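You operate a simulated robot arm through the tools that you are given. There is no shell and no other tool. Be economical: measure what you need, move in short steps, check, and stop when the job is done.

Carry out the task below with a simulated robot arm. There is one attempt and no reset: what you move stays moved.

JOB
Dry the cups again, then put the brown cup on the counter.
Fine: DRY setting; shut rack and door, dial at OFF.

Only the result counts: the job must be done as asked and must still hold three seconds after the hand-in. Knocking over, shifting, dropping, spilling or breaking anything else fails it.

ROBOT AND FRAMES
A 6-joint arm with a fingered hand, on a carriage that runs on a rail from [2, -1070] to [-2, 1070] (x, y) and turns from -158 to 175 degrees about z. Base frame: it is fixed where the carriage stands at the start and does not move with it; the origin is on the floor, on the carriage's upright axis, x ahead of it, y to its left, z up. Lengths are in mm, angles in degrees, forces in N, time in s.
Its first joint turns from -166.0 to 166.0 degrees. Places, roughly: blue dryer key [800, 0, 1200]; dryer dial [800, 200, 1200]; dryer door [800, 100, 1000]; top of the packing counter [800, 900, 900]; upper rack [900, 100, 1000]. Payload 4 kg.
The tool frame sits at the grasp point between the pads (the TCP): z along the fingers, y along the line on which they close. The tips reach 26 mm beyond it. Largest opening 132 mm; the body of the gripper starts 73 mm behind the TCP. The gripper is a hand of 4 fingers: y runs from the thumb to the fingers, the wrist lies at [0, 0, -239] in the tool frame, and closing takes about 1.5 s.
Orientation is told as [roll, pitch, yaw] about the base's x, y, z axes, in that order, counted from this pose: with the fingers straight down and closing along the base's y, the tool's x points along the base's -x, its y along +y and its z along -z.

CONTROLS
- The arm moves only by the tool drive_tool. Its argument "increments" is a list of rows, each an object of numbers (a shift or turn left out is 0, a gripper value left out holds the last): "x", "y", "z": the shift along the base's x, y, z in mm; "ax", "ay", "az": the turn, a rotation vector about the base's x, y, z in degrees. In form: [{"x": .., "y": .., "z": .., "ax": .., "ay": .., "az": ..}, ...]. A call has 1 to 10 rows; each row is the pose to reach, as a shift and turn from the pose commanded when the call began. "jaw" is the finger opening in mm, from 0 to 132, set as the call begins (left out, the last holds). Each row takes 0.2 s and may step no farther than 50 mm and 8.6 degrees from the row before; otherwise, or with a gripper value out of range, the whole call is refused. Where a pose cannot be reached the arm comes as near as it can. A force on the tool above 90 N (or 10 N above the force at the start of the call, whichever is more), or a blocked arm, ends the call early, and 0.2 s more pass. Each finger travels about 45 mm/s and halts on what it meets, pressing with about 29 N; the grip force reading is that of the motor and also rises with nothing between the fingers. The clock runs only during rows and for 0.2 s after the last one: add rows that repeat a pose to give the fingers time. The reply holds the time, the measured pose of the TCP, the force on the tool along the base axes, the opening and the grip force, in the units named above and with some noise, with the torque about the TCP (base axes, N m) and any sound that the robot's microphone picked up, and new pictures: "pictures" is both (left out), scene, wrist or none.
- Cameras (640 x 400 px; columns grow to the right, rows downward): "scene" is now at [269.9, 152.3, 1452.3]; the picture's right is [-0.22, -0.98, 0.00], its down [-0.55, 0.12, -0.83] and it looks along [0.81, -0.18, -0.56] (base axes); focal length 241 px, centre (320, 200). "wrist" rides on the gripper at [68, 2, -97] in the tool frame; the picture's right is [-0.03, 1.00, 0.00], its down [-0.82, -0.02, -0.58] and it looks along [-0.58, -0.01, 0.82] (tool axes); focal length 270 px, centre (320, 200). There is no depth. A picture from a camera that has moved, and an enlarged one, comes with that camera's place and axes in the base frame and with its lens. The place of the scene camera against the robot may be out by one fixed shift of up to 25 mm in any direction.
- move_column(by): slides the trunk up (or, below 0, down) by that many mm; the arm and the scene camera ride with it, the base frame stays. It gives what a move gives, with no picture.
- base_move(legs): drives the robot by 1 to 6 legs, each [ahead, left, turn to the left] in mm, mm and degrees, along the robot's own axes; the way and the turn of a leg run together, so that a leg with both is an arc; at most 1500 mm and 180 degrees a leg. The arm and the cameras ride along, it lands a little off, and it stops where it bumps. It keeps to its track: a leg is cut to what the track allows. It gives what a move gives, and a new picture of the scene camera.
- finger_targets(finger1, finger2, finger3, thumb_bend): sets how far each is bent, from 0 (flat) to 100 (curled in); at 30 the hand is open as for a grip, at 70 the pads meet at the TCP. One left out holds its place. A second passes; each finger stops where it meets its share of the squeeze, and holds until it gets a number again. A gripper value or a shape takes the hand back. It gives what a move gives, with no picture; readings hold the bend of each and the force on the fingers (four entries, about 0 where the hand has none), thumb and palm.
- hand_shape(shape): the hand has 4 fingers and takes this shape, open, in about a second: jaw (thumb against the fingers, like two jaws); tri (thumb and two fingers); tip (a fingertip pinch); poke (one finger out to press); point (the index stretched); flat (the hand flat); cup (the hand cupped); fist (a fist). The gripper value then closes the fingers along that shape, each until it touches; the sizes above hold for jaw. It gives what a move gives, with no picture.
- turn_head(pan, tilt): turns the head with the scene camera to pan (to the left, within 143 degrees either way) and tilt (down, from -29 to 69), counted from straight ahead of the robot. It gives what a move gives, and a new picture of the scene camera.
- close_up(camera, box): a new picture of the part [left, top, right, bottom] of that camera's present view, enlarged. The clock stands still meanwhile.
- hand_in(): hands the job in; it is judged then, once.

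Go step by step. Nothing tells you exact positions but the pictures and the camera data: compare them with the known pose of the tool, close in by small moves and look again before you grip or let go. The budget is 120 turns and 260 pictures, counting those below and the enlarged ones. Unless the task says otherwise, let go and move clear before handing in, and close with one line.

The tools are called after "Call:" as a command line: name --argument value ..., lists and objects as JSON in quotes. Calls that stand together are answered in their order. drive_tool: Moves the arm, as the interface text tells. Its arguments: {"type":"object","properties":{"increments":{"type":"array","items":{"type":"object","properties":{"x":{"type":"number"},"y":{"type":"number"},"z":{"type":"number"},"ax":{"type":"number"},"ay":{"type":"number"},"az":{"type":"number"}}}},"jaw":{"type":"number"},"pictures":{"type":"string","enum":["both","scene","wrist","none"]}},"required":["increments"]} The other tools are called the same way: move_column (by) slides the trunk up or down; hand_shape (shape) gives the hand a shape; finger_targets (finger1, finger2, finger3, thumb_bend) moves the fingers one by one; base_move (legs) drives the base; turn_head (pan, tilt) turns the head that bears the scene camera; close_up (camera, box) takes an enlarged picture of a part of a camera's view; hand_in () hands the job in.

At the start:

```text
clock: 0.0
position: [539.4, -8.1, 1322.8]
tool_rot: [-0.1, 0.0, 0.0]
force: [-0.4, -0.3, 0.3]
moment: [-0.02, 0.01, 0.0]
finger_gap: 131.9
finger_force: 0.1
shape: jaw
bend: [30.0, 30.0, 30.0, 30.0]
finger forces: [0.1, 0.1, 0.0, 0.1, 0.0, 0.0]
trunk travel left (down, up): [-450.0, 178.0]
robot x, y, heading: [-2.1, 1.2, -0.2]
head pan, tilt: [-12.6, 34.4]
```

scene: 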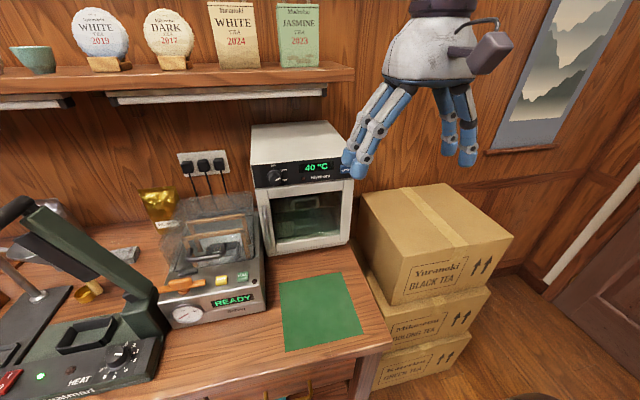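
wrist: 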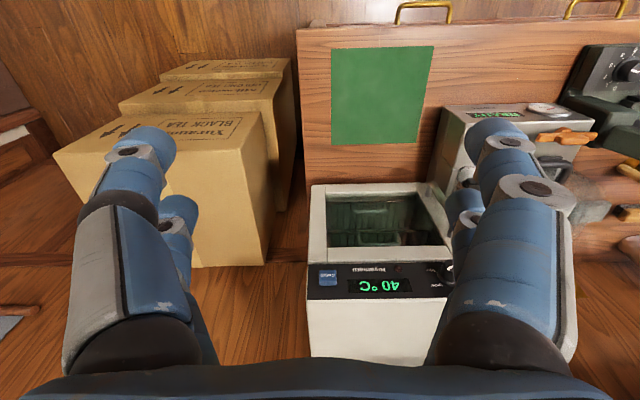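

I see a small white dryer with a dial, a "40 °C" display and a blue key on its top strip, and a glass door below. I'll look closer before moving anything.

Call:
close_up --camera "scene" --box '[240, 110, 370, 260]'

Call:
close_up --camera "wrist" --box '[290, 170, 490, 310]'

Call:
turn_head --pan 40 --tilt 35

```text
2.67 times, centred on (305, 185) of scene
camera zoom: at [269.9, 152.3, 1452.3], right [-0.22, -0.98, 0.0], down [-0.55, 0.12, -0.83], along [0.81, -0.18, -0.56], focal length 642 px, centre (360, 240)
```

zoom: 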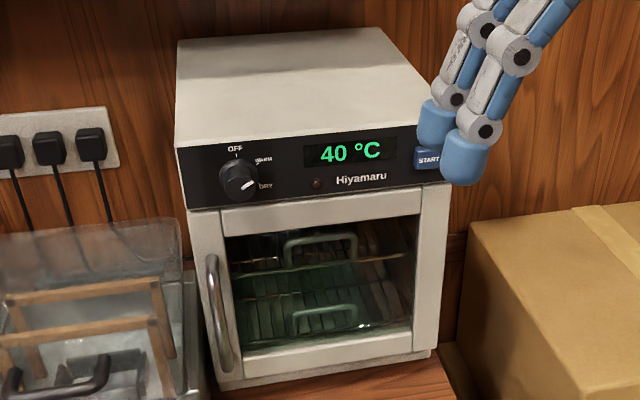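

```text
2.86 times, centred on (390, 240) of wrist
camera zoom: at [470.8, -6.6, 1418.6], right [0.03, 1.0, 0.0], down [0.82, -0.02, 0.58], along [0.58, -0.01, -0.82], focal length 772 px, centre (120, 86)
```

zoom: 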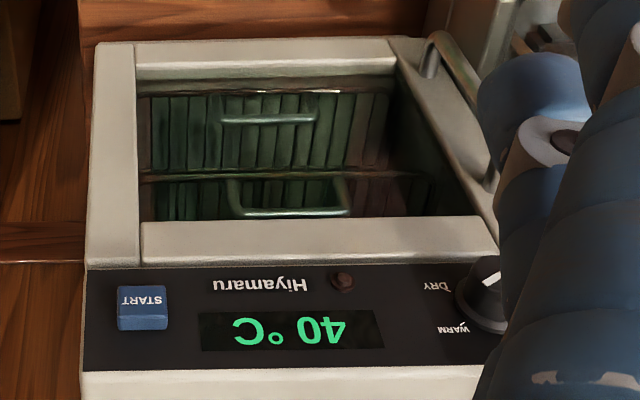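

```text
clock: 1.2
position: [541.4, -8.6, 1324.0]
tool_rot: [0.0, 0.0, -0.1]
force: [-0.3, 0.2, 0.2]
moment: [0.05, 0.0, -0.02]
finger_gap: 131.9
finger_force: 0.1
shape: jaw
bend: [30.0, 30.0, 30.0, 30.0]
finger forces: [0.0, 0.0, 0.0, 0.1, 0.1, 0.1]
trunk travel left (down, up): [-450.0, 178.0]
robot x, y, heading: [0.2, 1.1, -0.2]
head pan, tilt: [40.0, 35.0]
camera scene: at [251.1, 228.1, 1451.3], right [0.64, -0.77, 0.0], down [-0.44, -0.37, -0.82], along [0.63, 0.53, -0.57], focal length 241 px, centre (320, 200)
```

scene: 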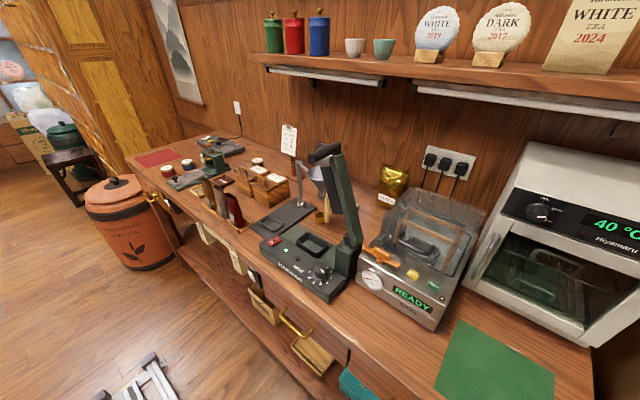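

The dial seems to point at DRY already, and the bench extends to my left towards the counter area. I'll inspect the counter and dial.

Call:
close_up --camera "scene" --box '[100, 100, 360, 260]'

Call:
close_up --camera "scene" --box '[480, 160, 640, 320]'

Call:
turn_head --pan 85 --tilt 30

Call:
turn_head --pan 10 --tilt 40

```text
2.46 times, centred on (230, 180) of scene
camera zoom: at [251.1, 228.1, 1451.3], right [0.64, -0.77, 0.0], down [-0.44, -0.37, -0.82], along [0.63, 0.53, -0.57], focal length 593 px, centre (542, 249)
```

zoom: 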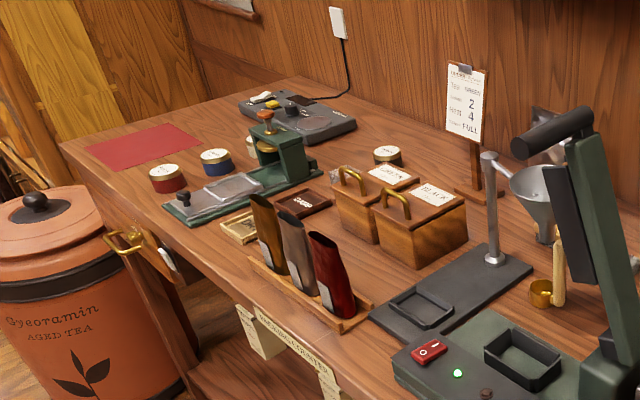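

```text
2.50 times, centred on (560, 240) of scene
camera zoom: at [251.1, 228.1, 1451.3], right [0.64, -0.77, 0.0], down [-0.44, -0.37, -0.82], along [0.63, 0.53, -0.57], focal length 602 px, centre (-280, 100)
```

zoom: 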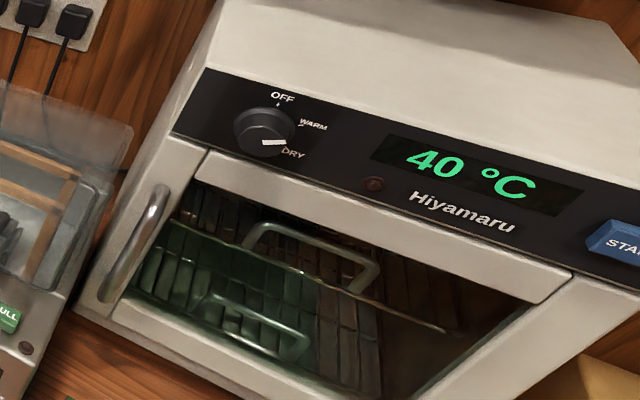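

```text
clock: 2.3
position: [540.3, -8.6, 1322.0]
tool_rot: [0.0, 0.0, -0.1]
force: [0.5, 0.2, -0.7]
moment: [0.01, 0.01, 0.0]
finger_gap: 131.9
finger_force: 0.2
shape: jaw
bend: [30.0, 30.0, 30.0, 30.0]
finger forces: [0.0, 0.0, 0.0, 0.0, 0.1, 0.0]
trunk travel left (down, up): [-450.0, 178.0]
robot x, y, heading: [-1.2, -5.9, -0.1]
head pan, tilt: [85.0, 30.0]
camera scene: at [191.6, 261.7, 1459.1], right [1.0, -0.09, 0.0], down [-0.04, -0.5, -0.87], along [0.08, 0.86, -0.5], focal length 241 px, centre (320, 200)
```

scene: 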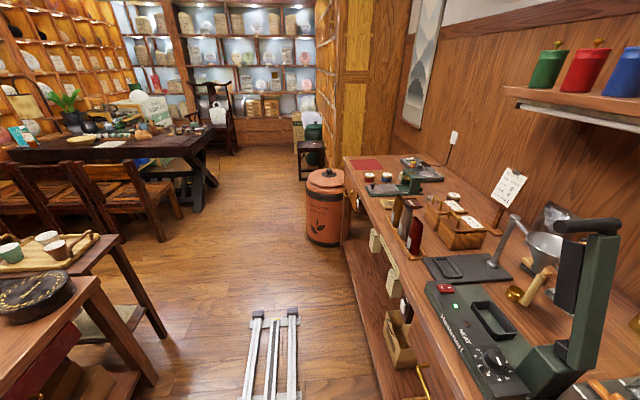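

```text
clock: 3.8
position: [540.9, -7.8, 1322.2]
tool_rot: [0.0, 0.0, 0.0]
force: [0.3, -0.8, 0.3]
moment: [0.0, 0.03, 0.0]
finger_gap: 131.9
finger_force: 0.1
shape: jaw
bend: [30.0, 30.0, 30.0, 30.0]
finger forces: [0.1, 0.0, 0.0, 0.1, 0.0, 0.0]
trunk travel left (down, up): [-450.0, 178.0]
robot x, y, heading: [-2.9, -3.7, 0.0]
head pan, tilt: [10.0, 40.0]
camera scene: at [267.3, 186.4, 1443.8], right [0.17, -0.98, 0.0], down [-0.63, -0.11, -0.77], along [0.75, 0.13, -0.64], focal length 241 px, centre (320, 200)
```

scene: 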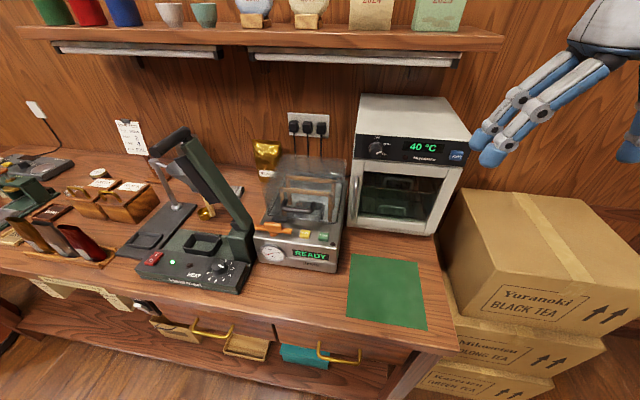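

The dial is at DRY and the bench itself is the packing counter. I'll shape the hand to poke and swing it to point forward at the START key.

Call:
hand_shape --shape "poke"

Call:
drive_tool --increments '[{"ay": -8.5}, {"ay": -17}, {"ay": -25.5}, {"ay": -34}, {"ay": -42.5}, {"ay": -51}, {"ay": -59.5}, {"ay": -68}, {"ay": -76}, {"ay": -80}]'

```text
clock: 4.7
position: [541.1, -8.8, 1322.8]
tool_rot: [0.0, 0.1, -0.1]
force: [0.8, 0.6, 0.8]
moment: [0.01, -0.02, 0.04]
finger_gap: 0.0
finger_force: 0.1
shape: poke
bend: [100.0, 100.0, 100.0, 34.0]
finger forces: [0.0, 0.1, 0.1, 0.0, 0.0, 0.1]
trunk travel left (down, up): [-450.0, 178.0]
robot x, y, heading: [0.3, 0.9, 0.2]
head pan, tilt: [10.0, 40.0]
```

```text
clock: 6.9
position: [555.6, -14.9, 1397.0]
tool_rot: [-0.1, -79.9, 0.0]
force: [0.1, 0.6, -0.1]
moment: [-0.04, 0.04, -0.01]
finger_gap: 0.0
finger_force: 0.1
shape: poke
bend: [100.0, 100.0, 100.0, 34.0]
finger forces: [0.1, 0.0, 0.0, 0.0, 0.1, 0.0]
out of reach, approached as far as the arm can: row 8, 9, 10
trunk travel left (down, up): [-450.0, 178.0]
robot x, y, heading: [2.3, 1.9, -0.2]
head pan, tilt: [10.0, 40.0]
camera scene: at [267.3, 186.3, 1443.8], right [0.17, -0.98, 0.0], down [-0.63, -0.11, -0.77], along [0.75, 0.13, -0.64], focal length 241 px, centre (320, 200)
camera wrist: at [446.9, -12.3, 1344.6], right [0.01, 1.0, 0.02], down [-0.43, -0.02, 0.9], along [0.9, -0.02, 0.43], focal length 270 px, centre (320, 200)
```

scene: 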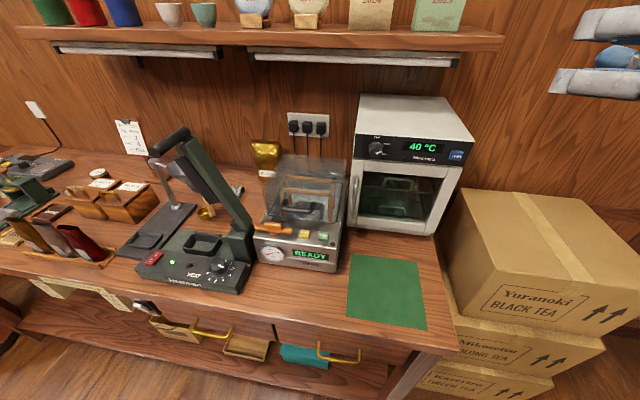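
wrist: 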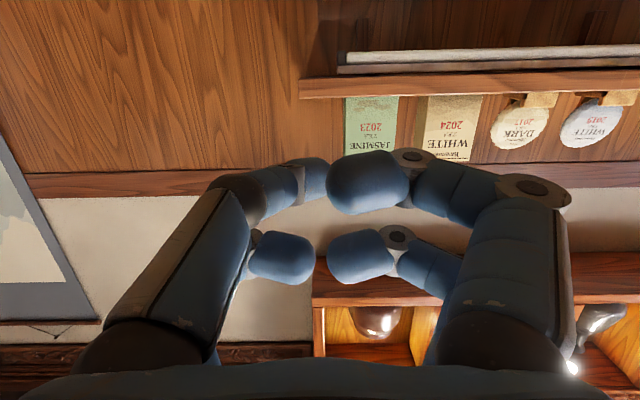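

The arm reaches the horizontal pose only further out. I'll check the "point" shape with the head turned to see the hand.

Call:
hand_shape --shape "point"

Call:
turn_head --pan -25 --tilt 30

```text
clock: 7.8
position: [556.2, -13.9, 1395.0]
tool_rot: [0.0, -79.8, 0.1]
force: [0.2, -0.6, -0.3]
moment: [0.01, 0.02, -0.01]
finger_gap: 0.0
finger_force: 0.0
shape: point
bend: [24.0, 99.0, 100.0, 39.0]
finger forces: [0.0, 0.1, 0.0, 0.2, 0.0, 0.0]
trunk travel left (down, up): [-450.0, 178.0]
robot x, y, heading: [-1.3, -2.9, 0.3]
head pan, tilt: [10.0, 40.0]
```

```text
clock: 8.8
position: [556.0, -13.9, 1395.1]
tool_rot: [0.0, -79.8, 0.0]
force: [0.7, 0.5, 0.0]
moment: [0.01, -0.01, -0.02]
finger_gap: 0.0
finger_force: 0.0
shape: point
bend: [16.0, 99.0, 100.0, 42.0]
finger forces: [0.1, 0.1, 0.0, 0.1, 0.1, 0.2]
trunk travel left (down, up): [-450.0, 178.0]
robot x, y, heading: [1.5, 1.1, 0.1]
head pan, tilt: [-25.0, 30.0]
camera scene: at [265.6, 133.4, 1459.1], right [-0.42, -0.91, 0.0], down [-0.45, 0.21, -0.87], along [0.79, -0.37, -0.5], focal length 241 px, centre (320, 200)
```

scene: 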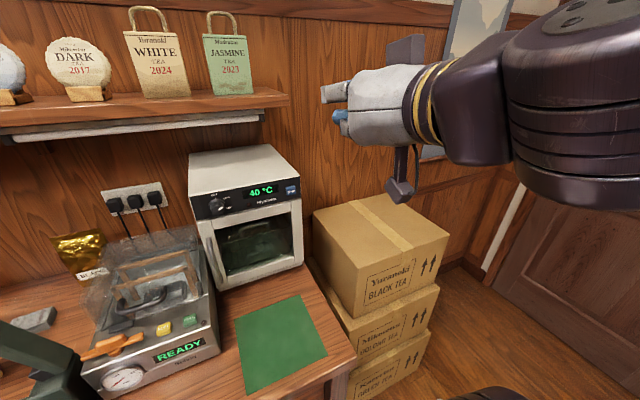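

The index is starting to extend. I'll move ahead to a reachable pose and look at the wrist view.

Call:
drive_tool --increments '[{"x": 20, "z": -20}, {"x": 50, "z": -50}, {"x": 60, "z": -60}, {"x": 60, "z": -60}, {"x": 60, "z": -60}]'

```text
clock: 10.0
position: [592.4, -0.8, 1385.4]
tool_rot: [-0.1, -79.6, 0.0]
force: [1.1, 0.4, 0.2]
moment: [0.01, 0.01, 0.01]
finger_gap: 0.1
finger_force: 0.1
shape: point
bend: [12.0, 99.0, 100.0, 43.0]
finger forces: [0.0, 0.0, 0.0, 0.0, 0.1, 0.0]
out of reach, approached as far as the arm can: row 1, 2, 3, 4, 5
trunk travel left (down, up): [-450.0, 178.0]
robot x, y, heading: [-1.8, 1.2, -0.1]
head pan, tilt: [-25.0, 30.0]
camera scene: at [265.6, 133.3, 1459.1], right [-0.42, -0.91, 0.0], down [-0.45, 0.21, -0.87], along [0.78, -0.37, -0.5], focal length 241 px, centre (320, 200)
camera wrist: at [483.9, 0.1, 1334.4], right [0.01, 1.0, 0.02], down [-0.42, -0.02, 0.91], along [0.91, -0.02, 0.42], focal length 270 px, centre (320, 200)
```

scene: 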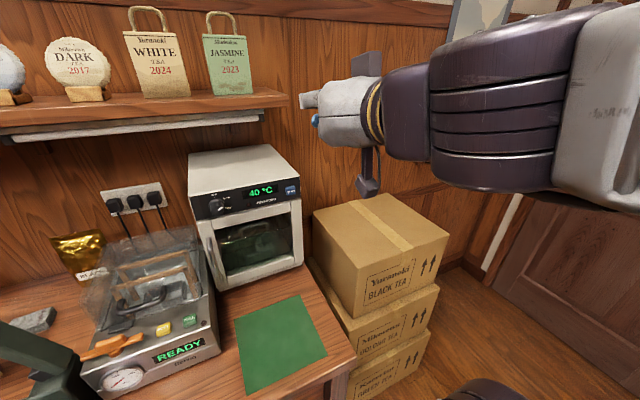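
wrist: 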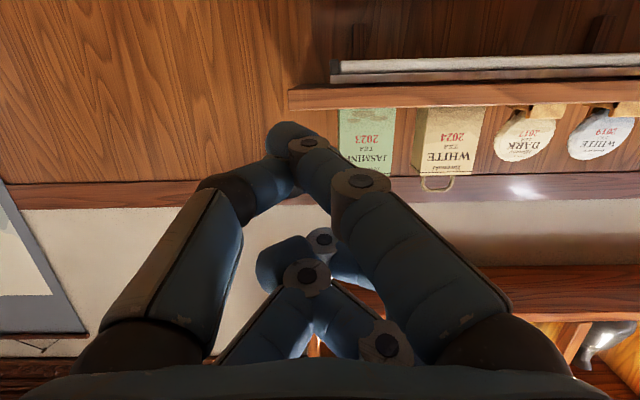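

Too close to the robot axis for a level hand; I'll move the carriage left so that the arm reaches obliquely, clear of the door's swing (hinge on the right). I lift the trunk for the slide.

Call:
move_column --by 80

Call:
base_move --legs '[[0, 450, 0]]'

```text
clock: 11.2
position: [538.8, -2.2, 1465.2]
tool_rot: [-0.1, -79.6, -0.1]
force: [-0.2, 0.3, 0.1]
moment: [0.01, 0.04, 0.0]
finger_gap: 0.0
finger_force: 0.0
shape: point
bend: [12.0, 99.0, 100.0, 45.0]
finger forces: [0.0, 0.0, 0.0, 0.0, 0.1, 0.0]
trunk travel left (down, up): [-530.0, 98.0]
robot x, y, heading: [2.4, -2.6, -0.0]
head pan, tilt: [-25.0, 30.0]
```

```text
clock: 13.9
position: [538.3, 439.2, 1465.2]
tool_rot: [-0.1, -79.6, -0.1]
force: [0.1, -0.1, -0.1]
moment: [-0.01, 0.01, -0.03]
finger_gap: 0.0
finger_force: 0.1
shape: point
bend: [12.0, 99.0, 100.0, 45.0]
finger forces: [0.0, 0.0, 0.0, 0.0, 0.0, 0.0]
trunk travel left (down, up): [-530.0, 98.0]
robot x, y, heading: [-3.3, 439.3, -0.1]
head pan, tilt: [-25.0, 30.0]
camera scene: at [210.8, 574.3, 1540.1], right [-0.42, -0.91, 0.0], down [-0.45, 0.21, -0.87], along [0.78, -0.37, -0.5], focal length 241 px, centre (320, 200)
```

scene: 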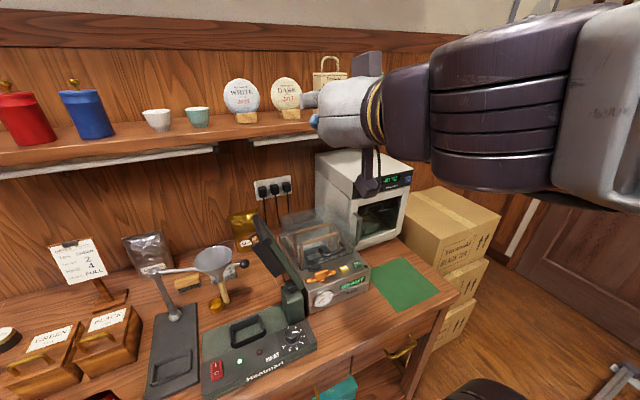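

The trunk also shifts back as it rises, which gives more room. Now I'll sweep the hand right to a spot before the START key.

Call:
drive_tool --increments '[{"y": -44, "z": -15}, {"y": -88, "z": -30}, {"y": -132, "z": -45}, {"y": -176, "z": -60}, {"y": -220, "z": -80}, {"y": -264, "z": -100}, {"y": -308, "z": -120}, {"y": -352, "z": -140}, {"y": -396, "z": -160}, {"y": -435, "z": -180}]'

```text
clock: 16.1
position: [635.2, -46.1, 1534.7]
tool_rot: [21.3, -70.5, -21.8]
force: [1.7, -4.4, -4.3]
moment: [0.11, -0.23, 0.32]
finger_gap: 0.0
finger_force: 0.0
shape: point
bend: [11.0, 99.0, 100.0, 45.0]
finger forces: [0.0, 0.1, 0.0, 0.1, 0.0, 0.0]
out of reach, approached as far as the arm can: row 1, 2, 3, 4, 5, 6, 7, 8, 9, 10
trunk travel left (down, up): [-530.0, 98.0]
robot x, y, heading: [-3.7, 444.1, 0.0]
head pan, tilt: [-25.0, 30.0]
camera scene: at [213.3, 570.0, 1539.8], right [-0.42, -0.91, 0.0], down [-0.45, 0.21, -0.86], along [0.78, -0.37, -0.5], focal length 241 px, centre (320, 200)
camera wrist: at [520.7, -36.4, 1499.5], right [0.04, 0.99, 0.15], down [-0.29, -0.13, 0.95], along [0.95, -0.08, 0.29], focal length 270 px, centre (320, 200)
```

scene: 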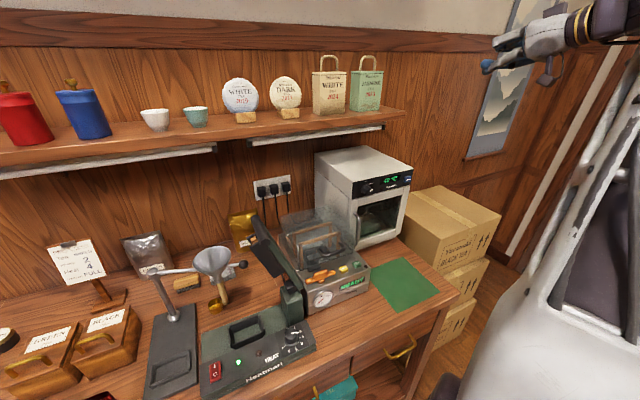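
wrist: 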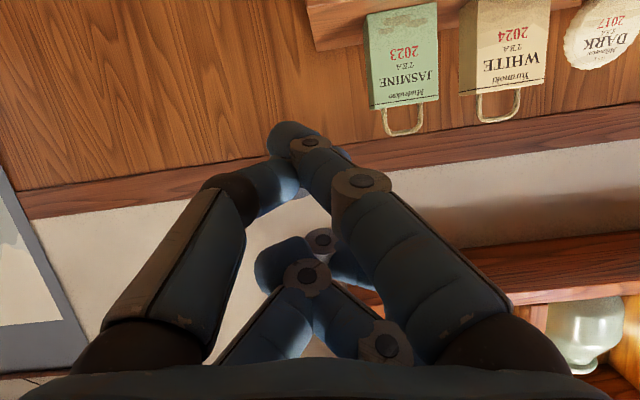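

The level pose isn't reachable on this branch. I'll ease the tilt to about 45° at this spot and see whether the arm settles.

Call:
drive_tool --increments '[{"ay": 8, "x": 10}, {"ay": 16, "x": 20}, {"ay": 24, "x": 30}, {"ay": 32, "x": 40}, {"ay": 36, "x": 50}, {"ay": 36, "x": 50}, {"ay": 36, "x": 50}, {"ay": 36, "x": 50}]'

```text
clock: 17.9
position: [690.9, -41.4, 1545.2]
tool_rot: [5.4, -35.6, -8.3]
force: [-0.5, 0.0, 0.3]
moment: [0.0, 0.01, -0.03]
finger_gap: 0.0
finger_force: 0.1
shape: point
bend: [11.0, 99.0, 100.0, 45.0]
finger forces: [0.0, 0.1, 0.1, 0.0, 0.0, 0.1]
trunk travel left (down, up): [-530.0, 98.0]
robot x, y, heading: [0.6, 441.6, -0.2]
head pan, tilt: [-25.0, 30.0]
camera scene: at [210.8, 574.3, 1540.1], right [-0.42, -0.91, 0.0], down [-0.45, 0.21, -0.87], along [0.78, -0.37, -0.5], focal length 241 px, centre (320, 200)
camera wrist: at [577.0, -32.1, 1582.9], right [0.11, 0.99, 0.09], down [0.32, -0.12, 0.94], along [0.94, -0.08, -0.33], focal length 270 px, centre (320, 200)
```

scene: 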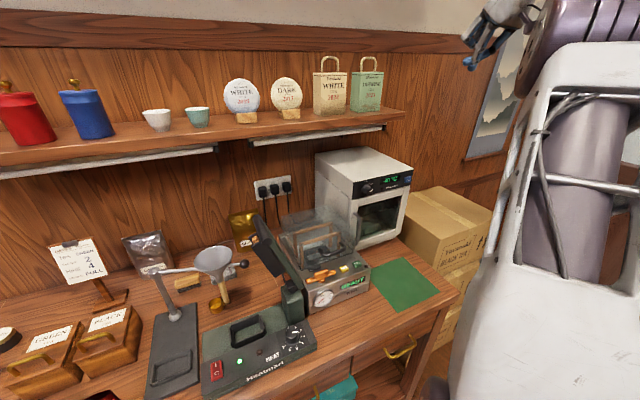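
wrist: 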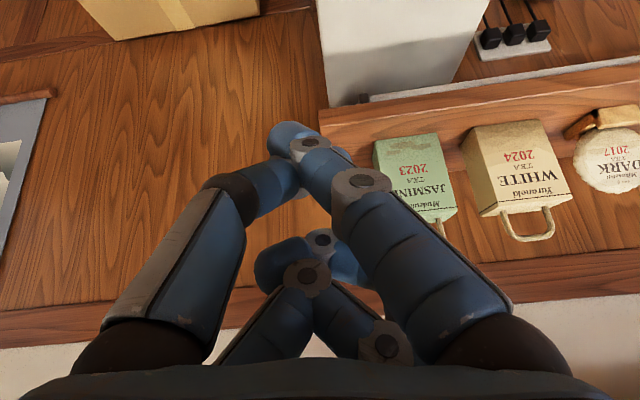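

The arm responds normally at this tilt. I'll straighten the yaw, back off and descend in front of the dryer.

Call:
drive_tool --increments '[{"x": -35, "az": 4, "ax": -3}, {"x": -70, "az": 8, "ax": -5}, {"x": -105, "z": -20, "az": 8, "ax": -5}, {"x": -110, "z": -65, "az": 8, "ax": -5}, {"x": -110, "z": -110, "az": 8, "ax": -5}, {"x": -110, "z": -155, "az": 8, "ax": -5}, {"x": -110, "z": -195, "az": 8, "ax": -5}, {"x": -110, "z": -195, "az": 8, "ax": -5}]'

```text
clock: 19.7
position: [585.2, -43.0, 1352.3]
tool_rot: [-0.8, -35.9, 3.2]
force: [-0.3, -0.5, 0.2]
moment: [-0.01, -0.02, 0.02]
finger_gap: 0.0
finger_force: 0.1
shape: point
bend: [11.0, 99.0, 100.0, 45.0]
finger forces: [0.0, 0.0, 0.0, 0.0, 0.1, 0.1]
trunk travel left (down, up): [-530.0, 98.0]
robot x, y, heading: [2.0, 439.1, -0.4]
head pan, tilt: [-25.0, 30.0]
camera scene: at [210.8, 574.3, 1540.1], right [-0.42, -0.91, 0.0], down [-0.45, 0.21, -0.87], along [0.78, -0.37, -0.5], focal length 241 px, centre (320, 200)
camera wrist: at [470.5, -45.8, 1389.6], right [-0.03, 1.0, 0.0], down [0.32, 0.01, 0.95], along [0.95, 0.03, -0.32], focal length 270 px, centre (320, 200)
```

scene: 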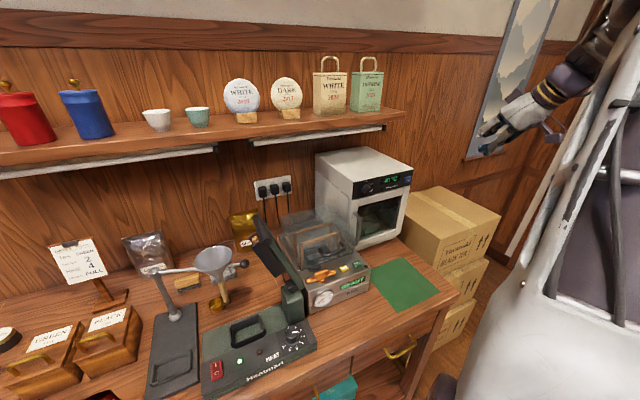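
wrist: 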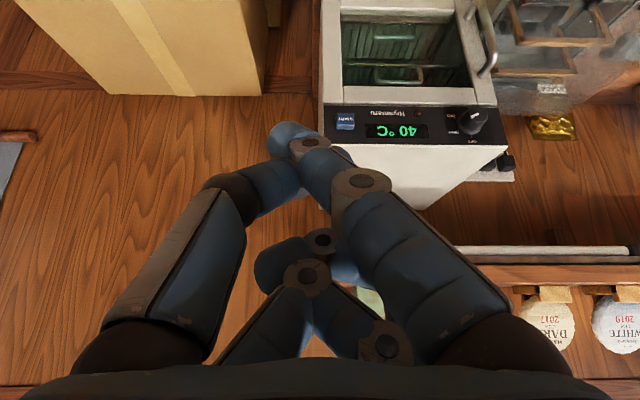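

Triangulating, the START key sits near (747, -7, 1195) and the dial near (749, 150, 1193). Now I'll pitch the hand further toward level and line it up with the key, staying short of the panel.

Call:
drive_tool --increments '[{"y": 10, "z": -20, "ay": -7, "az": -1}, {"y": 20, "z": -40, "ay": -14, "az": -2}, {"y": 30, "z": -60, "ay": -21, "az": -3}, {"y": 40, "z": -80, "ay": -28, "az": -3}, {"x": 10, "y": 50, "z": -110, "ay": -34, "az": -3}, {"x": 10, "y": 50, "z": -110, "ay": -34, "az": -3}]'

```text
clock: 21.1
position: [693.5, -20.3, 1431.2]
tool_rot: [5.7, -59.0, -8.4]
force: [0.1, 0.1, -0.7]
moment: [0.0, 0.0, -0.01]
finger_gap: 0.2
finger_force: 0.1
shape: point
bend: [11.0, 99.0, 100.0, 46.0]
finger forces: [0.0, 0.0, 0.0, 0.0, 0.0, 0.0]
out of reach, approached as far as the arm can: row 1, 2, 3, 4, 5, 6
trunk travel left (down, up): [-530.0, 98.0]
robot x, y, heading: [-0.4, 439.1, -0.3]
head pan, tilt: [-25.0, 30.0]
camera scene: at [210.7, 574.3, 1540.1], right [-0.42, -0.91, 0.0], down [-0.45, 0.21, -0.87], along [0.78, -0.37, -0.5], focal length 241 px, centre (320, 200)
camera wrist: at [573.5, -10.8, 1421.8], right [0.07, 0.99, 0.07], down [-0.08, -0.07, 0.99], along [0.99, -0.08, 0.08], focal length 270 px, centre (320, 200)
```

scene: 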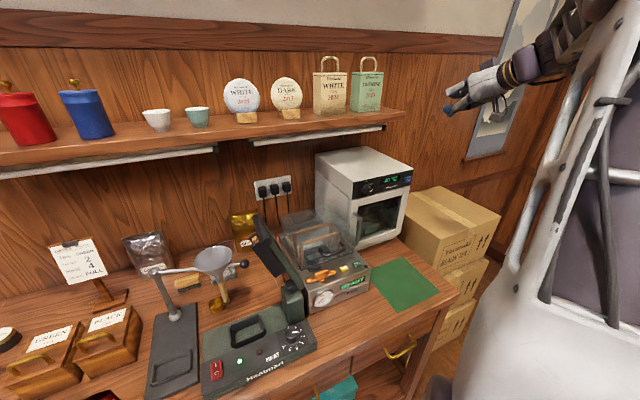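
wrist: 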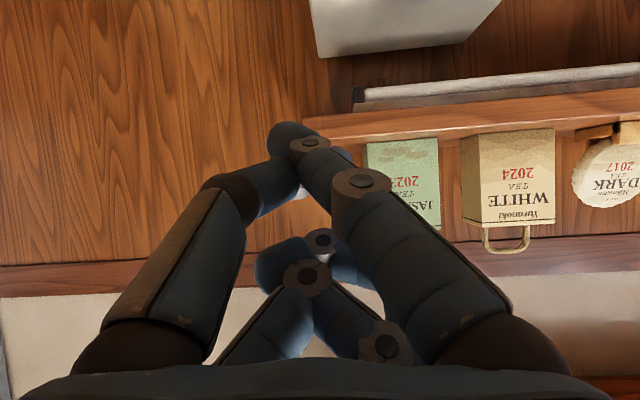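

A high shoulder seems to be what limits the level pose, so I'll retract the hand up and back, then lower the trunk.

Call:
drive_tool --increments '[{"x": -40, "z": 10, "ay": 6}, {"x": -80, "z": 30, "ay": 12}, {"x": -120, "z": 50, "ay": 18}, {"x": -150, "z": 80, "ay": 24}, {"x": -150, "z": 80, "ay": 24}]' --pictures "none"

Call:
move_column --by -80

```text
clock: 22.3
position: [543.5, -16.9, 1509.3]
tool_rot: [1.6, -35.1, -5.2]
force: [-0.2, 0.2, -0.3]
moment: [-0.02, 0.02, 0.02]
finger_gap: 0.0
finger_force: 0.0
shape: point
bend: [12.0, 99.0, 100.0, 46.0]
finger forces: [0.1, 0.1, 0.0, 0.0, 0.1, 0.0]
trunk travel left (down, up): [-530.0, 98.0]
robot x, y, heading: [-3.0, 438.6, 0.1]
head pan, tilt: [-25.0, 30.0]
```

```text
clock: 23.4
position: [542.3, -18.1, 1431.9]
tool_rot: [1.6, -35.2, -5.2]
force: [0.0, 0.2, 0.1]
moment: [-0.01, 0.0, 0.02]
finger_gap: 0.0
finger_force: 0.1
shape: point
bend: [12.0, 99.0, 100.0, 46.0]
finger forces: [0.1, 0.0, 0.0, 0.1, 0.0, 0.1]
trunk travel left (down, up): [-450.0, 178.0]
robot x, y, heading: [-0.9, 441.5, -0.0]
head pan, tilt: [-25.0, 30.0]
```

The trunk goes straight down here. I'll lower it further.

Call:
move_column --by -150

Call:
drive_tool --increments '[{"x": 20, "y": 5, "ay": -8, "az": 3}, {"x": 40, "y": 10, "ay": -16, "az": 5}, {"x": 60, "y": 15, "ay": -24, "az": 5}, {"x": 70, "y": 20, "ay": -32, "az": 5}, {"x": 70, "y": 25, "ay": -36, "az": 5}, {"x": 70, "y": 25, "ay": -36, "az": 5}]'

```text
clock: 25.2
position: [540.6, -19.4, 1282.3]
tool_rot: [1.6, -35.1, -5.2]
force: [-0.2, -0.1, -0.8]
moment: [0.0, -0.02, -0.02]
finger_gap: 0.0
finger_force: 0.0
shape: point
bend: [12.0, 99.0, 100.0, 45.0]
finger forces: [0.0, 0.0, 0.0, 0.0, 0.1, 0.0]
trunk travel left (down, up): [-300.0, 328.0]
robot x, y, heading: [-3.8, 440.5, -0.1]
head pan, tilt: [-25.0, 30.0]
```

```text
clock: 26.6
position: [640.7, -6.0, 1372.7]
tool_rot: [7.7, -70.6, -5.3]
force: [0.0, 0.0, -0.2]
moment: [-0.01, 0.01, 0.01]
finger_gap: 0.0
finger_force: 0.1
shape: point
bend: [11.0, 99.0, 100.0, 45.0]
finger forces: [0.0, 0.0, 0.0, 0.0, 0.1, 0.0]
out of reach, approached as far as the arm can: row 2, 3, 4, 5, 6
trunk travel left (down, up): [-300.0, 328.0]
robot x, y, heading: [0.4, 437.0, -0.1]
head pan, tilt: [-25.0, 30.0]
camera scene: at [317.0, 574.1, 1310.1], right [-0.42, -0.91, 0.0], down [-0.45, 0.21, -0.87], along [0.78, -0.37, -0.5], focal length 241 px, centre (320, 200)
camera wrist: at [525.0, -6.6, 1339.2], right [-0.02, 1.0, 0.07], down [-0.27, -0.07, 0.96], along [0.96, 0.0, 0.28], focal length 270 px, centre (320, 200)
```

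scene: 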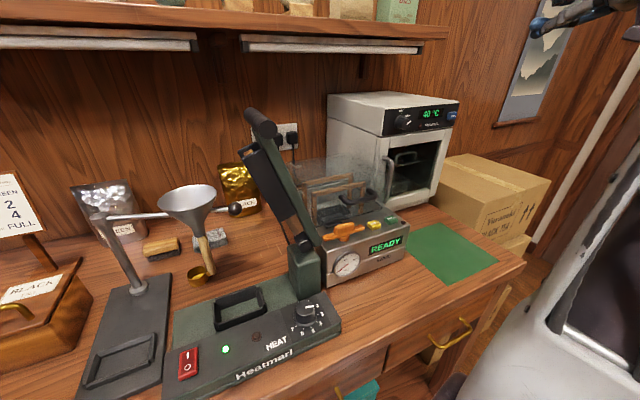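
wrist: 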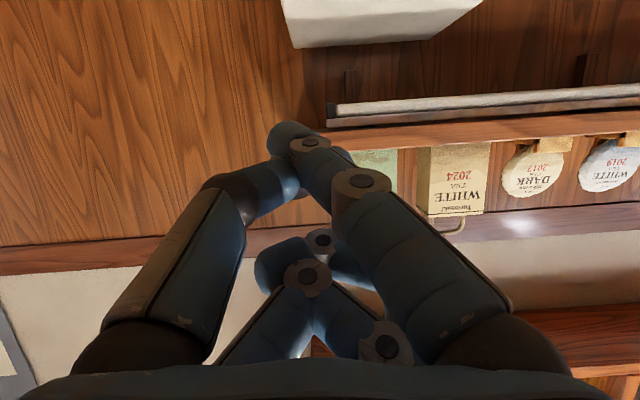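

Still limited: the arm is folded too tightly. I'll move the carriage another 260 mm left for more radius, then bring the hand back right.

Call:
base_move --legs '[[0, 260, 0]]'

Call:
drive_tool --increments '[{"y": -40, "ax": -3, "az": 2}, {"y": -80, "ax": -6, "az": 4}, {"y": -120, "ax": -6, "az": 4}, {"y": -160, "ax": -6, "az": 4}, {"y": -200, "ax": -6, "az": 4}, {"y": -240, "ax": -6, "az": 4}, {"y": -240, "z": -40, "ax": -6, "az": 4}, {"y": -240, "z": -80, "ax": -6, "az": 4}, {"y": -240, "z": -110, "ax": -6, "az": 4}, {"y": -240, "z": -110, "ax": -6, "az": 4}]'

```text
clock: 28.4
position: [639.0, 247.1, 1372.5]
tool_rot: [7.7, -70.6, -5.6]
force: [0.4, -0.4, -0.5]
moment: [0.02, 0.01, 0.01]
finger_gap: 0.0
finger_force: 0.0
shape: point
bend: [11.0, 99.0, 100.0, 45.0]
finger forces: [0.1, 0.0, 0.0, 0.1, 0.1, 0.0]
trunk travel left (down, up): [-300.0, 328.0]
robot x, y, heading: [3.0, 695.5, -0.3]
head pan, tilt: [-25.0, 30.0]
camera scene: at [316.9, 827.9, 1310.1], right [-0.43, -0.9, 0.0], down [-0.45, 0.21, -0.87], along [0.78, -0.37, -0.5], focal length 241 px, centre (320, 200)
```

scene: 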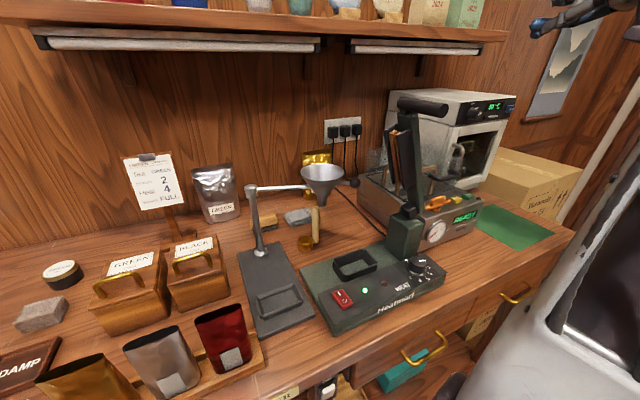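

```text
clock: 30.6
position: [642.1, 3.2, 1264.2]
tool_rot: [-10.0, -70.0, 15.2]
force: [-1.0, -0.1, 0.1]
moment: [-0.01, 0.02, -0.02]
finger_gap: 0.0
finger_force: 0.0
shape: point
bend: [11.0, 99.0, 100.0, 45.0]
finger forces: [0.0, 0.0, 0.0, 0.1, 0.0, 0.1]
out of reach, approached as far as the arm can: row 1, 2, 5, 6, 7, 8, 9, 10
trunk travel left (down, up): [-300.0, 328.0]
robot x, y, heading: [-3.4, 692.3, -0.1]
head pan, tilt: [-25.0, 30.0]
camera scene: at [316.9, 827.9, 1310.2], right [-0.43, -0.9, 0.0], down [-0.45, 0.21, -0.87], along [0.78, -0.37, -0.5], focal length 241 px, centre (320, 200)
camera wrist: at [527.0, -7.6, 1230.9], right [-0.09, 0.99, -0.04], down [-0.27, 0.01, 0.96], along [0.96, 0.1, 0.27], focal length 270 px, centre (320, 200)
```

scene: 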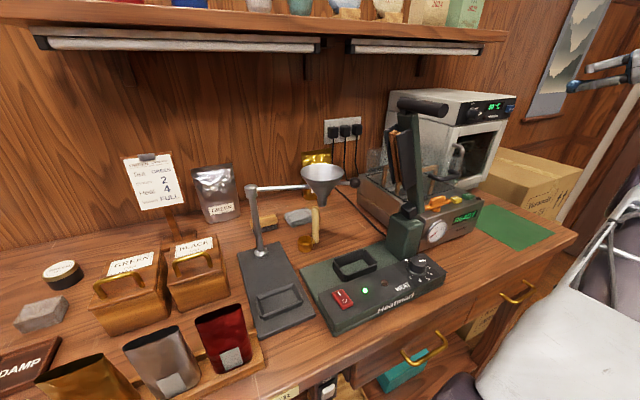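
wrist: 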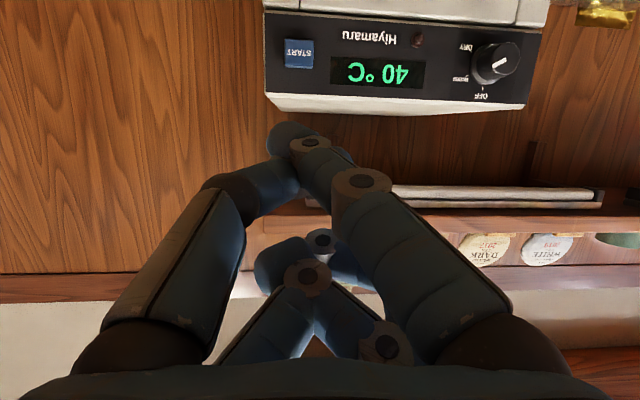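

Now reachable: the hand is nearly level just above the key. I'll lower it to key height and view it with the head too.

Call:
drive_tool --increments '[{"z": -24}, {"z": -48}, {"z": -48}]' --pictures "wrist"

Call:
turn_head --pan -55 --tilt 12

Call:
close_up --camera "scene" --box '[240, 140, 400, 240]'

```text
clock: 31.4
position: [642.6, -14.5, 1224.1]
tool_rot: [-10.0, -70.1, 15.2]
force: [0.5, 0.2, -0.7]
moment: [-0.03, -0.01, 0.04]
finger_gap: 0.0
finger_force: 0.0
shape: point
bend: [11.0, 99.0, 100.0, 45.0]
finger forces: [0.0, 0.0, 0.0, 0.0, 0.0, 0.1]
out of reach, approached as far as the arm can: row 1, 2, 3
trunk travel left (down, up): [-300.0, 328.0]
robot x, y, heading: [-3.9, 695.0, -0.2]
head pan, tilt: [-25.0, 30.0]
camera wrist: at [528.3, -26.4, 1191.1], right [-0.09, 0.99, -0.04], down [-0.27, 0.01, 0.96], along [0.96, 0.1, 0.27], focal length 270 px, centre (320, 200)
```

wrist: 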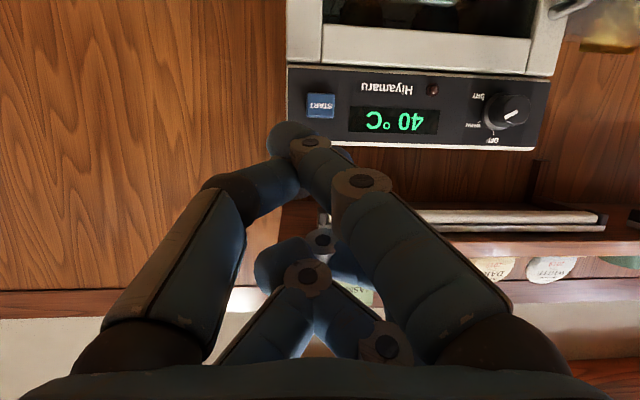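

```text
clock: 32.4
position: [644.2, -14.4, 1224.1]
tool_rot: [-9.9, -69.9, 15.2]
force: [0.1, 0.2, 0.0]
moment: [0.0, 0.02, 0.02]
finger_gap: 0.4
finger_force: 0.1
shape: point
bend: [12.0, 99.0, 100.0, 46.0]
finger forces: [0.1, 0.0, 0.1, 0.0, 0.0, 0.0]
trunk travel left (down, up): [-300.0, 328.0]
robot x, y, heading: [-3.2, 696.8, -0.1]
head pan, tilt: [-55.0, 12.0]
camera scene: at [288.3, 789.9, 1339.2], right [-0.82, -0.57, 0.0], down [-0.12, 0.17, -0.98], along [0.56, -0.8, -0.21], focal length 241 px, centre (320, 200)
```

scene: 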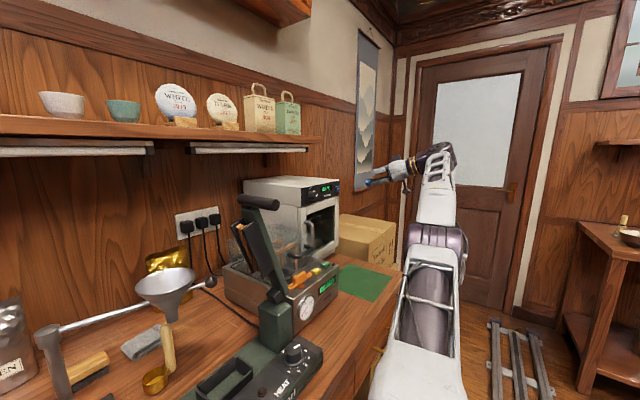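

```text
4.00 times, centred on (320, 190) of scene
camera zoom: at [288.3, 789.9, 1339.2], right [-0.82, -0.57, 0.0], down [-0.12, 0.17, -0.98], along [0.56, -0.8, -0.21], focal length 964 px, centre (320, 240)
```

zoom: 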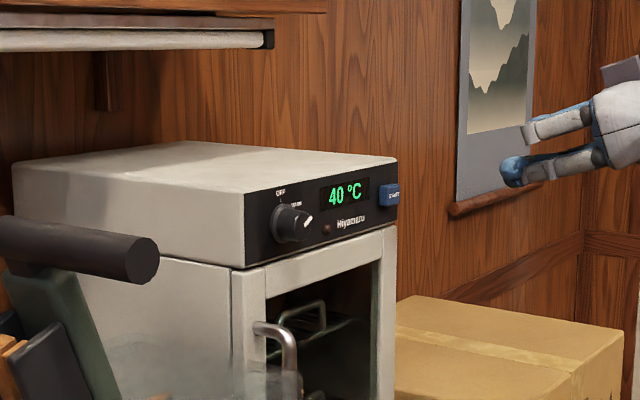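

Let me look at the arm's posture and the dial closely.

Call:
close_up --camera "wrist" --box '[280, 60, 560, 220]'

Call:
close_up --camera "scene" --box '[340, 120, 500, 400]'

```text
2.29 times, centred on (420, 140) of wrist
camera zoom: at [528.3, -26.4, 1191.1], right [-0.09, 0.99, -0.04], down [-0.27, 0.01, 0.96], along [0.96, 0.1, 0.27], focal length 618 px, centre (91, 337)
```

zoom: 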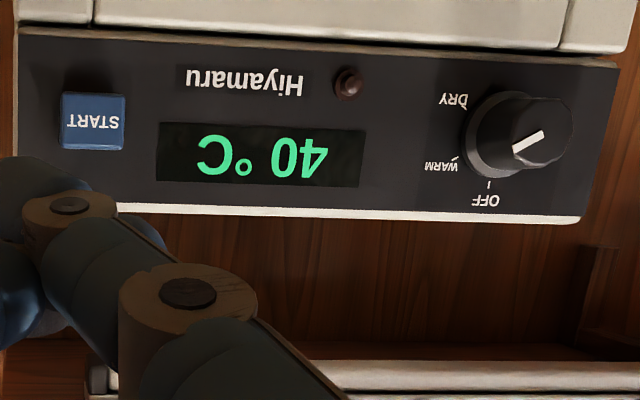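

```text
1.43 times, centred on (420, 260) of scene
camera zoom: at [288.3, 789.9, 1339.2], right [-0.82, -0.57, 0.0], down [-0.12, 0.17, -0.98], along [0.56, -0.8, -0.21], focal length 344 px, centre (177, 114)
```

zoom: 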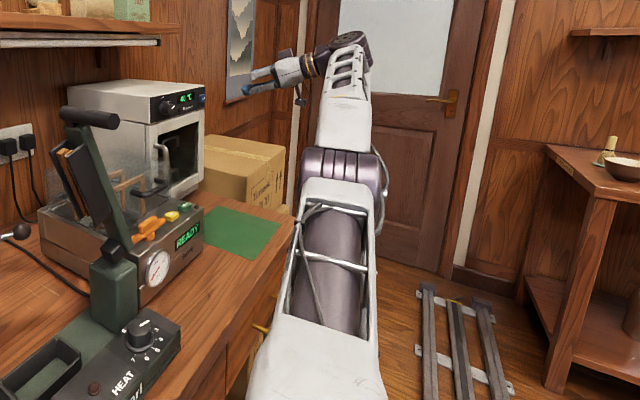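

The dial's white mark actually points at WARM, so it must first be turned to DRY. I'll open the hand as jaws and move in front of the dial.

Call:
hand_shape --shape "jaw"

Call:
drive_tool --increments '[{"y": 40}, {"y": 80}, {"y": 120}, {"y": 150, "x": 5}, {"y": 160, "x": 10, "z": -10}, {"y": 160, "x": 10, "z": -10}]' --jaw 80

```text
clock: 33.3
position: [644.9, -13.6, 1222.5]
tool_rot: [-9.9, -70.0, 15.2]
force: [-0.3, 0.3, -0.2]
moment: [0.0, 0.04, 0.01]
finger_gap: 131.9
finger_force: 0.0
shape: jaw
bend: [30.0, 30.0, 30.0, 30.0]
finger forces: [0.0, 0.1, 0.0, 0.1, 0.0, 0.0]
trunk travel left (down, up): [-300.0, 328.0]
robot x, y, heading: [-2.0, 698.8, 0.1]
head pan, tilt: [-55.0, 12.0]
```

```text
clock: 34.7
position: [658.8, 12.1, 1273.4]
tool_rot: [-10.1, -69.9, 15.2]
force: [-0.2, 0.0, -0.6]
moment: [-0.01, 0.01, 0.01]
finger_gap: 80.6
finger_force: 0.1
shape: jaw
bend: [71.0, 71.0, 71.0, 70.0]
finger forces: [0.0, 0.0, 0.0, 0.1, 0.0, 0.1]
out of reach, approached as far as the arm can: row 1, 2, 3, 4, 5, 6
trunk travel left (down, up): [-300.0, 328.0]
robot x, y, heading: [-3.0, 695.3, -0.4]
head pan, tilt: [-55.0, 12.0]
camera scene: at [288.2, 789.8, 1339.2], right [-0.82, -0.57, 0.0], down [-0.12, 0.17, -0.98], along [0.56, -0.8, -0.21], focal length 241 px, centre (320, 200)
camera wrist: at [543.7, -0.4, 1240.2], right [-0.09, 0.99, -0.04], down [-0.27, 0.01, 0.96], along [0.96, 0.1, 0.27], focal length 270 px, centre (320, 200)
```

scene: 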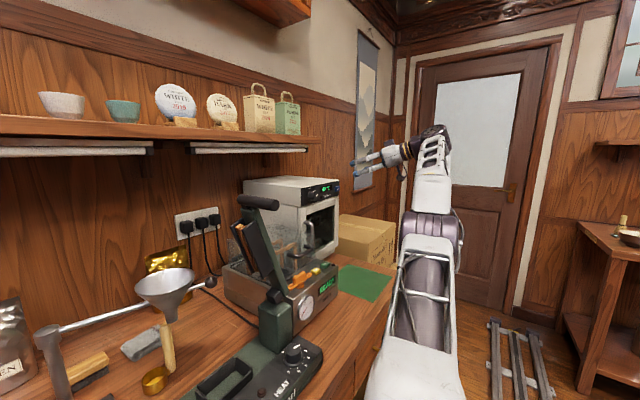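
wrist: 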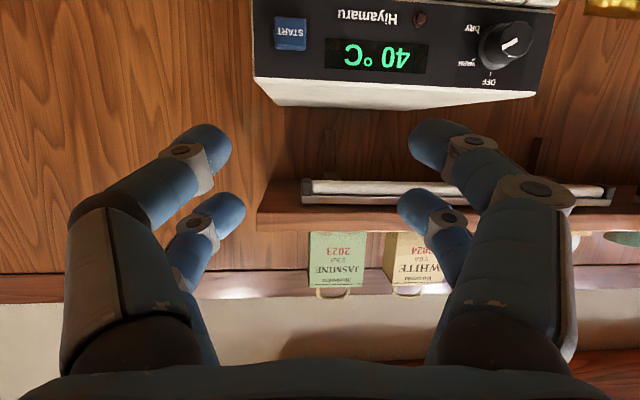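

Sideways reach is worse for the wrist; straight ahead with a lowered trunk should be best. I'll lift the hand and swing it ahead of the robot while relaxing the pitch, before driving the base back.

Call:
drive_tool --increments '[{"y": 40, "z": 30, "ay": 7}, {"y": 80, "z": 60, "ay": 14}, {"y": 120, "z": 90, "ay": 21}, {"y": 160, "z": 120, "ay": 28}, {"y": 200, "z": 135, "ay": 32}, {"y": 245, "z": 140, "ay": 32}, {"y": 290, "z": 140, "ay": 32}, {"y": 335, "z": 140, "ay": 32}, {"y": 380, "z": 140, "ay": 32}, {"y": 425, "z": 140, "ay": 32}]' --pictures "scene"

```text
clock: 36.9
position: [665.8, 439.4, 1411.2]
tool_rot: [0.3, -38.3, 6.4]
force: [-0.5, -0.2, 0.4]
moment: [0.05, 0.02, 0.04]
finger_gap: 80.3
finger_force: 0.1
shape: jaw
bend: [71.0, 71.0, 71.0, 70.0]
finger forces: [0.0, 0.0, 0.0, 0.1, 0.0, 0.0]
out of reach, approached as far as the arm can: row 1, 4, 5
trunk travel left (down, up): [-300.0, 328.0]
robot x, y, heading: [-3.8, 696.4, 0.2]
head pan, tilt: [-55.0, 12.0]
camera scene: at [288.5, 789.4, 1339.2], right [-0.82, -0.57, 0.0], down [-0.12, 0.17, -0.98], along [0.56, -0.8, -0.21], focal length 241 px, centre (320, 200)
```

scene: 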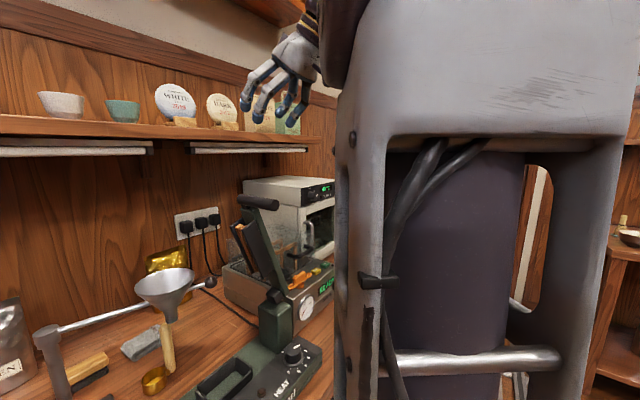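

Next I'll bring the hand straight ahead of the robot and a bit back, then drive right.

Call:
drive_tool --increments '[{"y": 40, "x": -15}, {"y": 80, "x": -30}, {"y": 120, "x": -45}, {"y": 160, "x": -60}, {"y": 200, "x": -75}, {"y": 240, "x": -90, "az": -4}, {"y": 260, "x": -100, "az": -6}]' --pictures "none"

Call:
base_move --legs '[[0, -575, 0]]'

Call:
move_column --by -100

```text
clock: 38.0
position: [652.8, 583.2, 1363.6]
tool_rot: [7.0, -31.2, 2.6]
force: [0.2, -0.1, -0.1]
moment: [-0.03, -0.03, -0.04]
finger_gap: 80.4
finger_force: 0.1
shape: jaw
bend: [71.0, 71.0, 71.0, 70.0]
finger forces: [0.0, 0.1, 0.0, 0.0, 0.1, 0.0]
trunk travel left (down, up): [-300.0, 328.0]
robot x, y, heading: [-4.6, 695.5, -0.0]
head pan, tilt: [-55.0, 12.0]
stopped in row 5: the arm was blocked; the commanded pose is now the measured one
```

```text
clock: 41.3
position: [655.5, 21.2, 1363.2]
tool_rot: [7.2, -31.2, 3.0]
force: [-0.2, 0.0, 0.0]
moment: [0.0, 0.02, -0.01]
finger_gap: 80.4
finger_force: 0.0
shape: jaw
bend: [71.0, 71.0, 71.0, 70.0]
finger forces: [0.0, 0.0, 0.0, 0.0, 0.0, 0.0]
trunk travel left (down, up): [-300.0, 328.0]
robot x, y, heading: [-0.2, 127.6, 0.1]
head pan, tilt: [-55.0, 12.0]
camera scene: at [266.1, 212.8, 1332.2], right [-0.94, -0.34, 0.0], down [-0.09, 0.26, -0.96], along [0.32, -0.9, -0.28], focal length 241 px, centre (320, 200)
```

scene: 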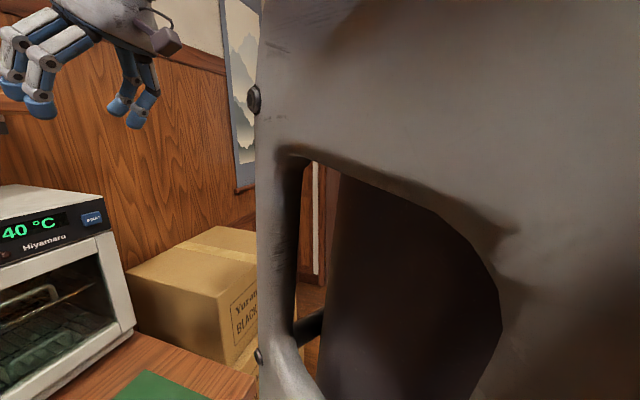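

```text
clock: 42.6
position: [663.7, 16.4, 1254.4]
tool_rot: [8.2, -30.1, 2.6]
force: [0.6, -0.1, -0.1]
moment: [-0.01, 0.02, -0.02]
finger_gap: 80.2
finger_force: 0.1
shape: jaw
bend: [71.0, 71.0, 71.0, 70.0]
finger forces: [0.0, 0.1, 0.1, 0.1, 0.1, 0.0]
trunk travel left (down, up): [-200.0, 428.0]
robot x, y, heading: [3.3, 129.0, 0.2]
head pan, tilt: [-55.0, 12.0]
```

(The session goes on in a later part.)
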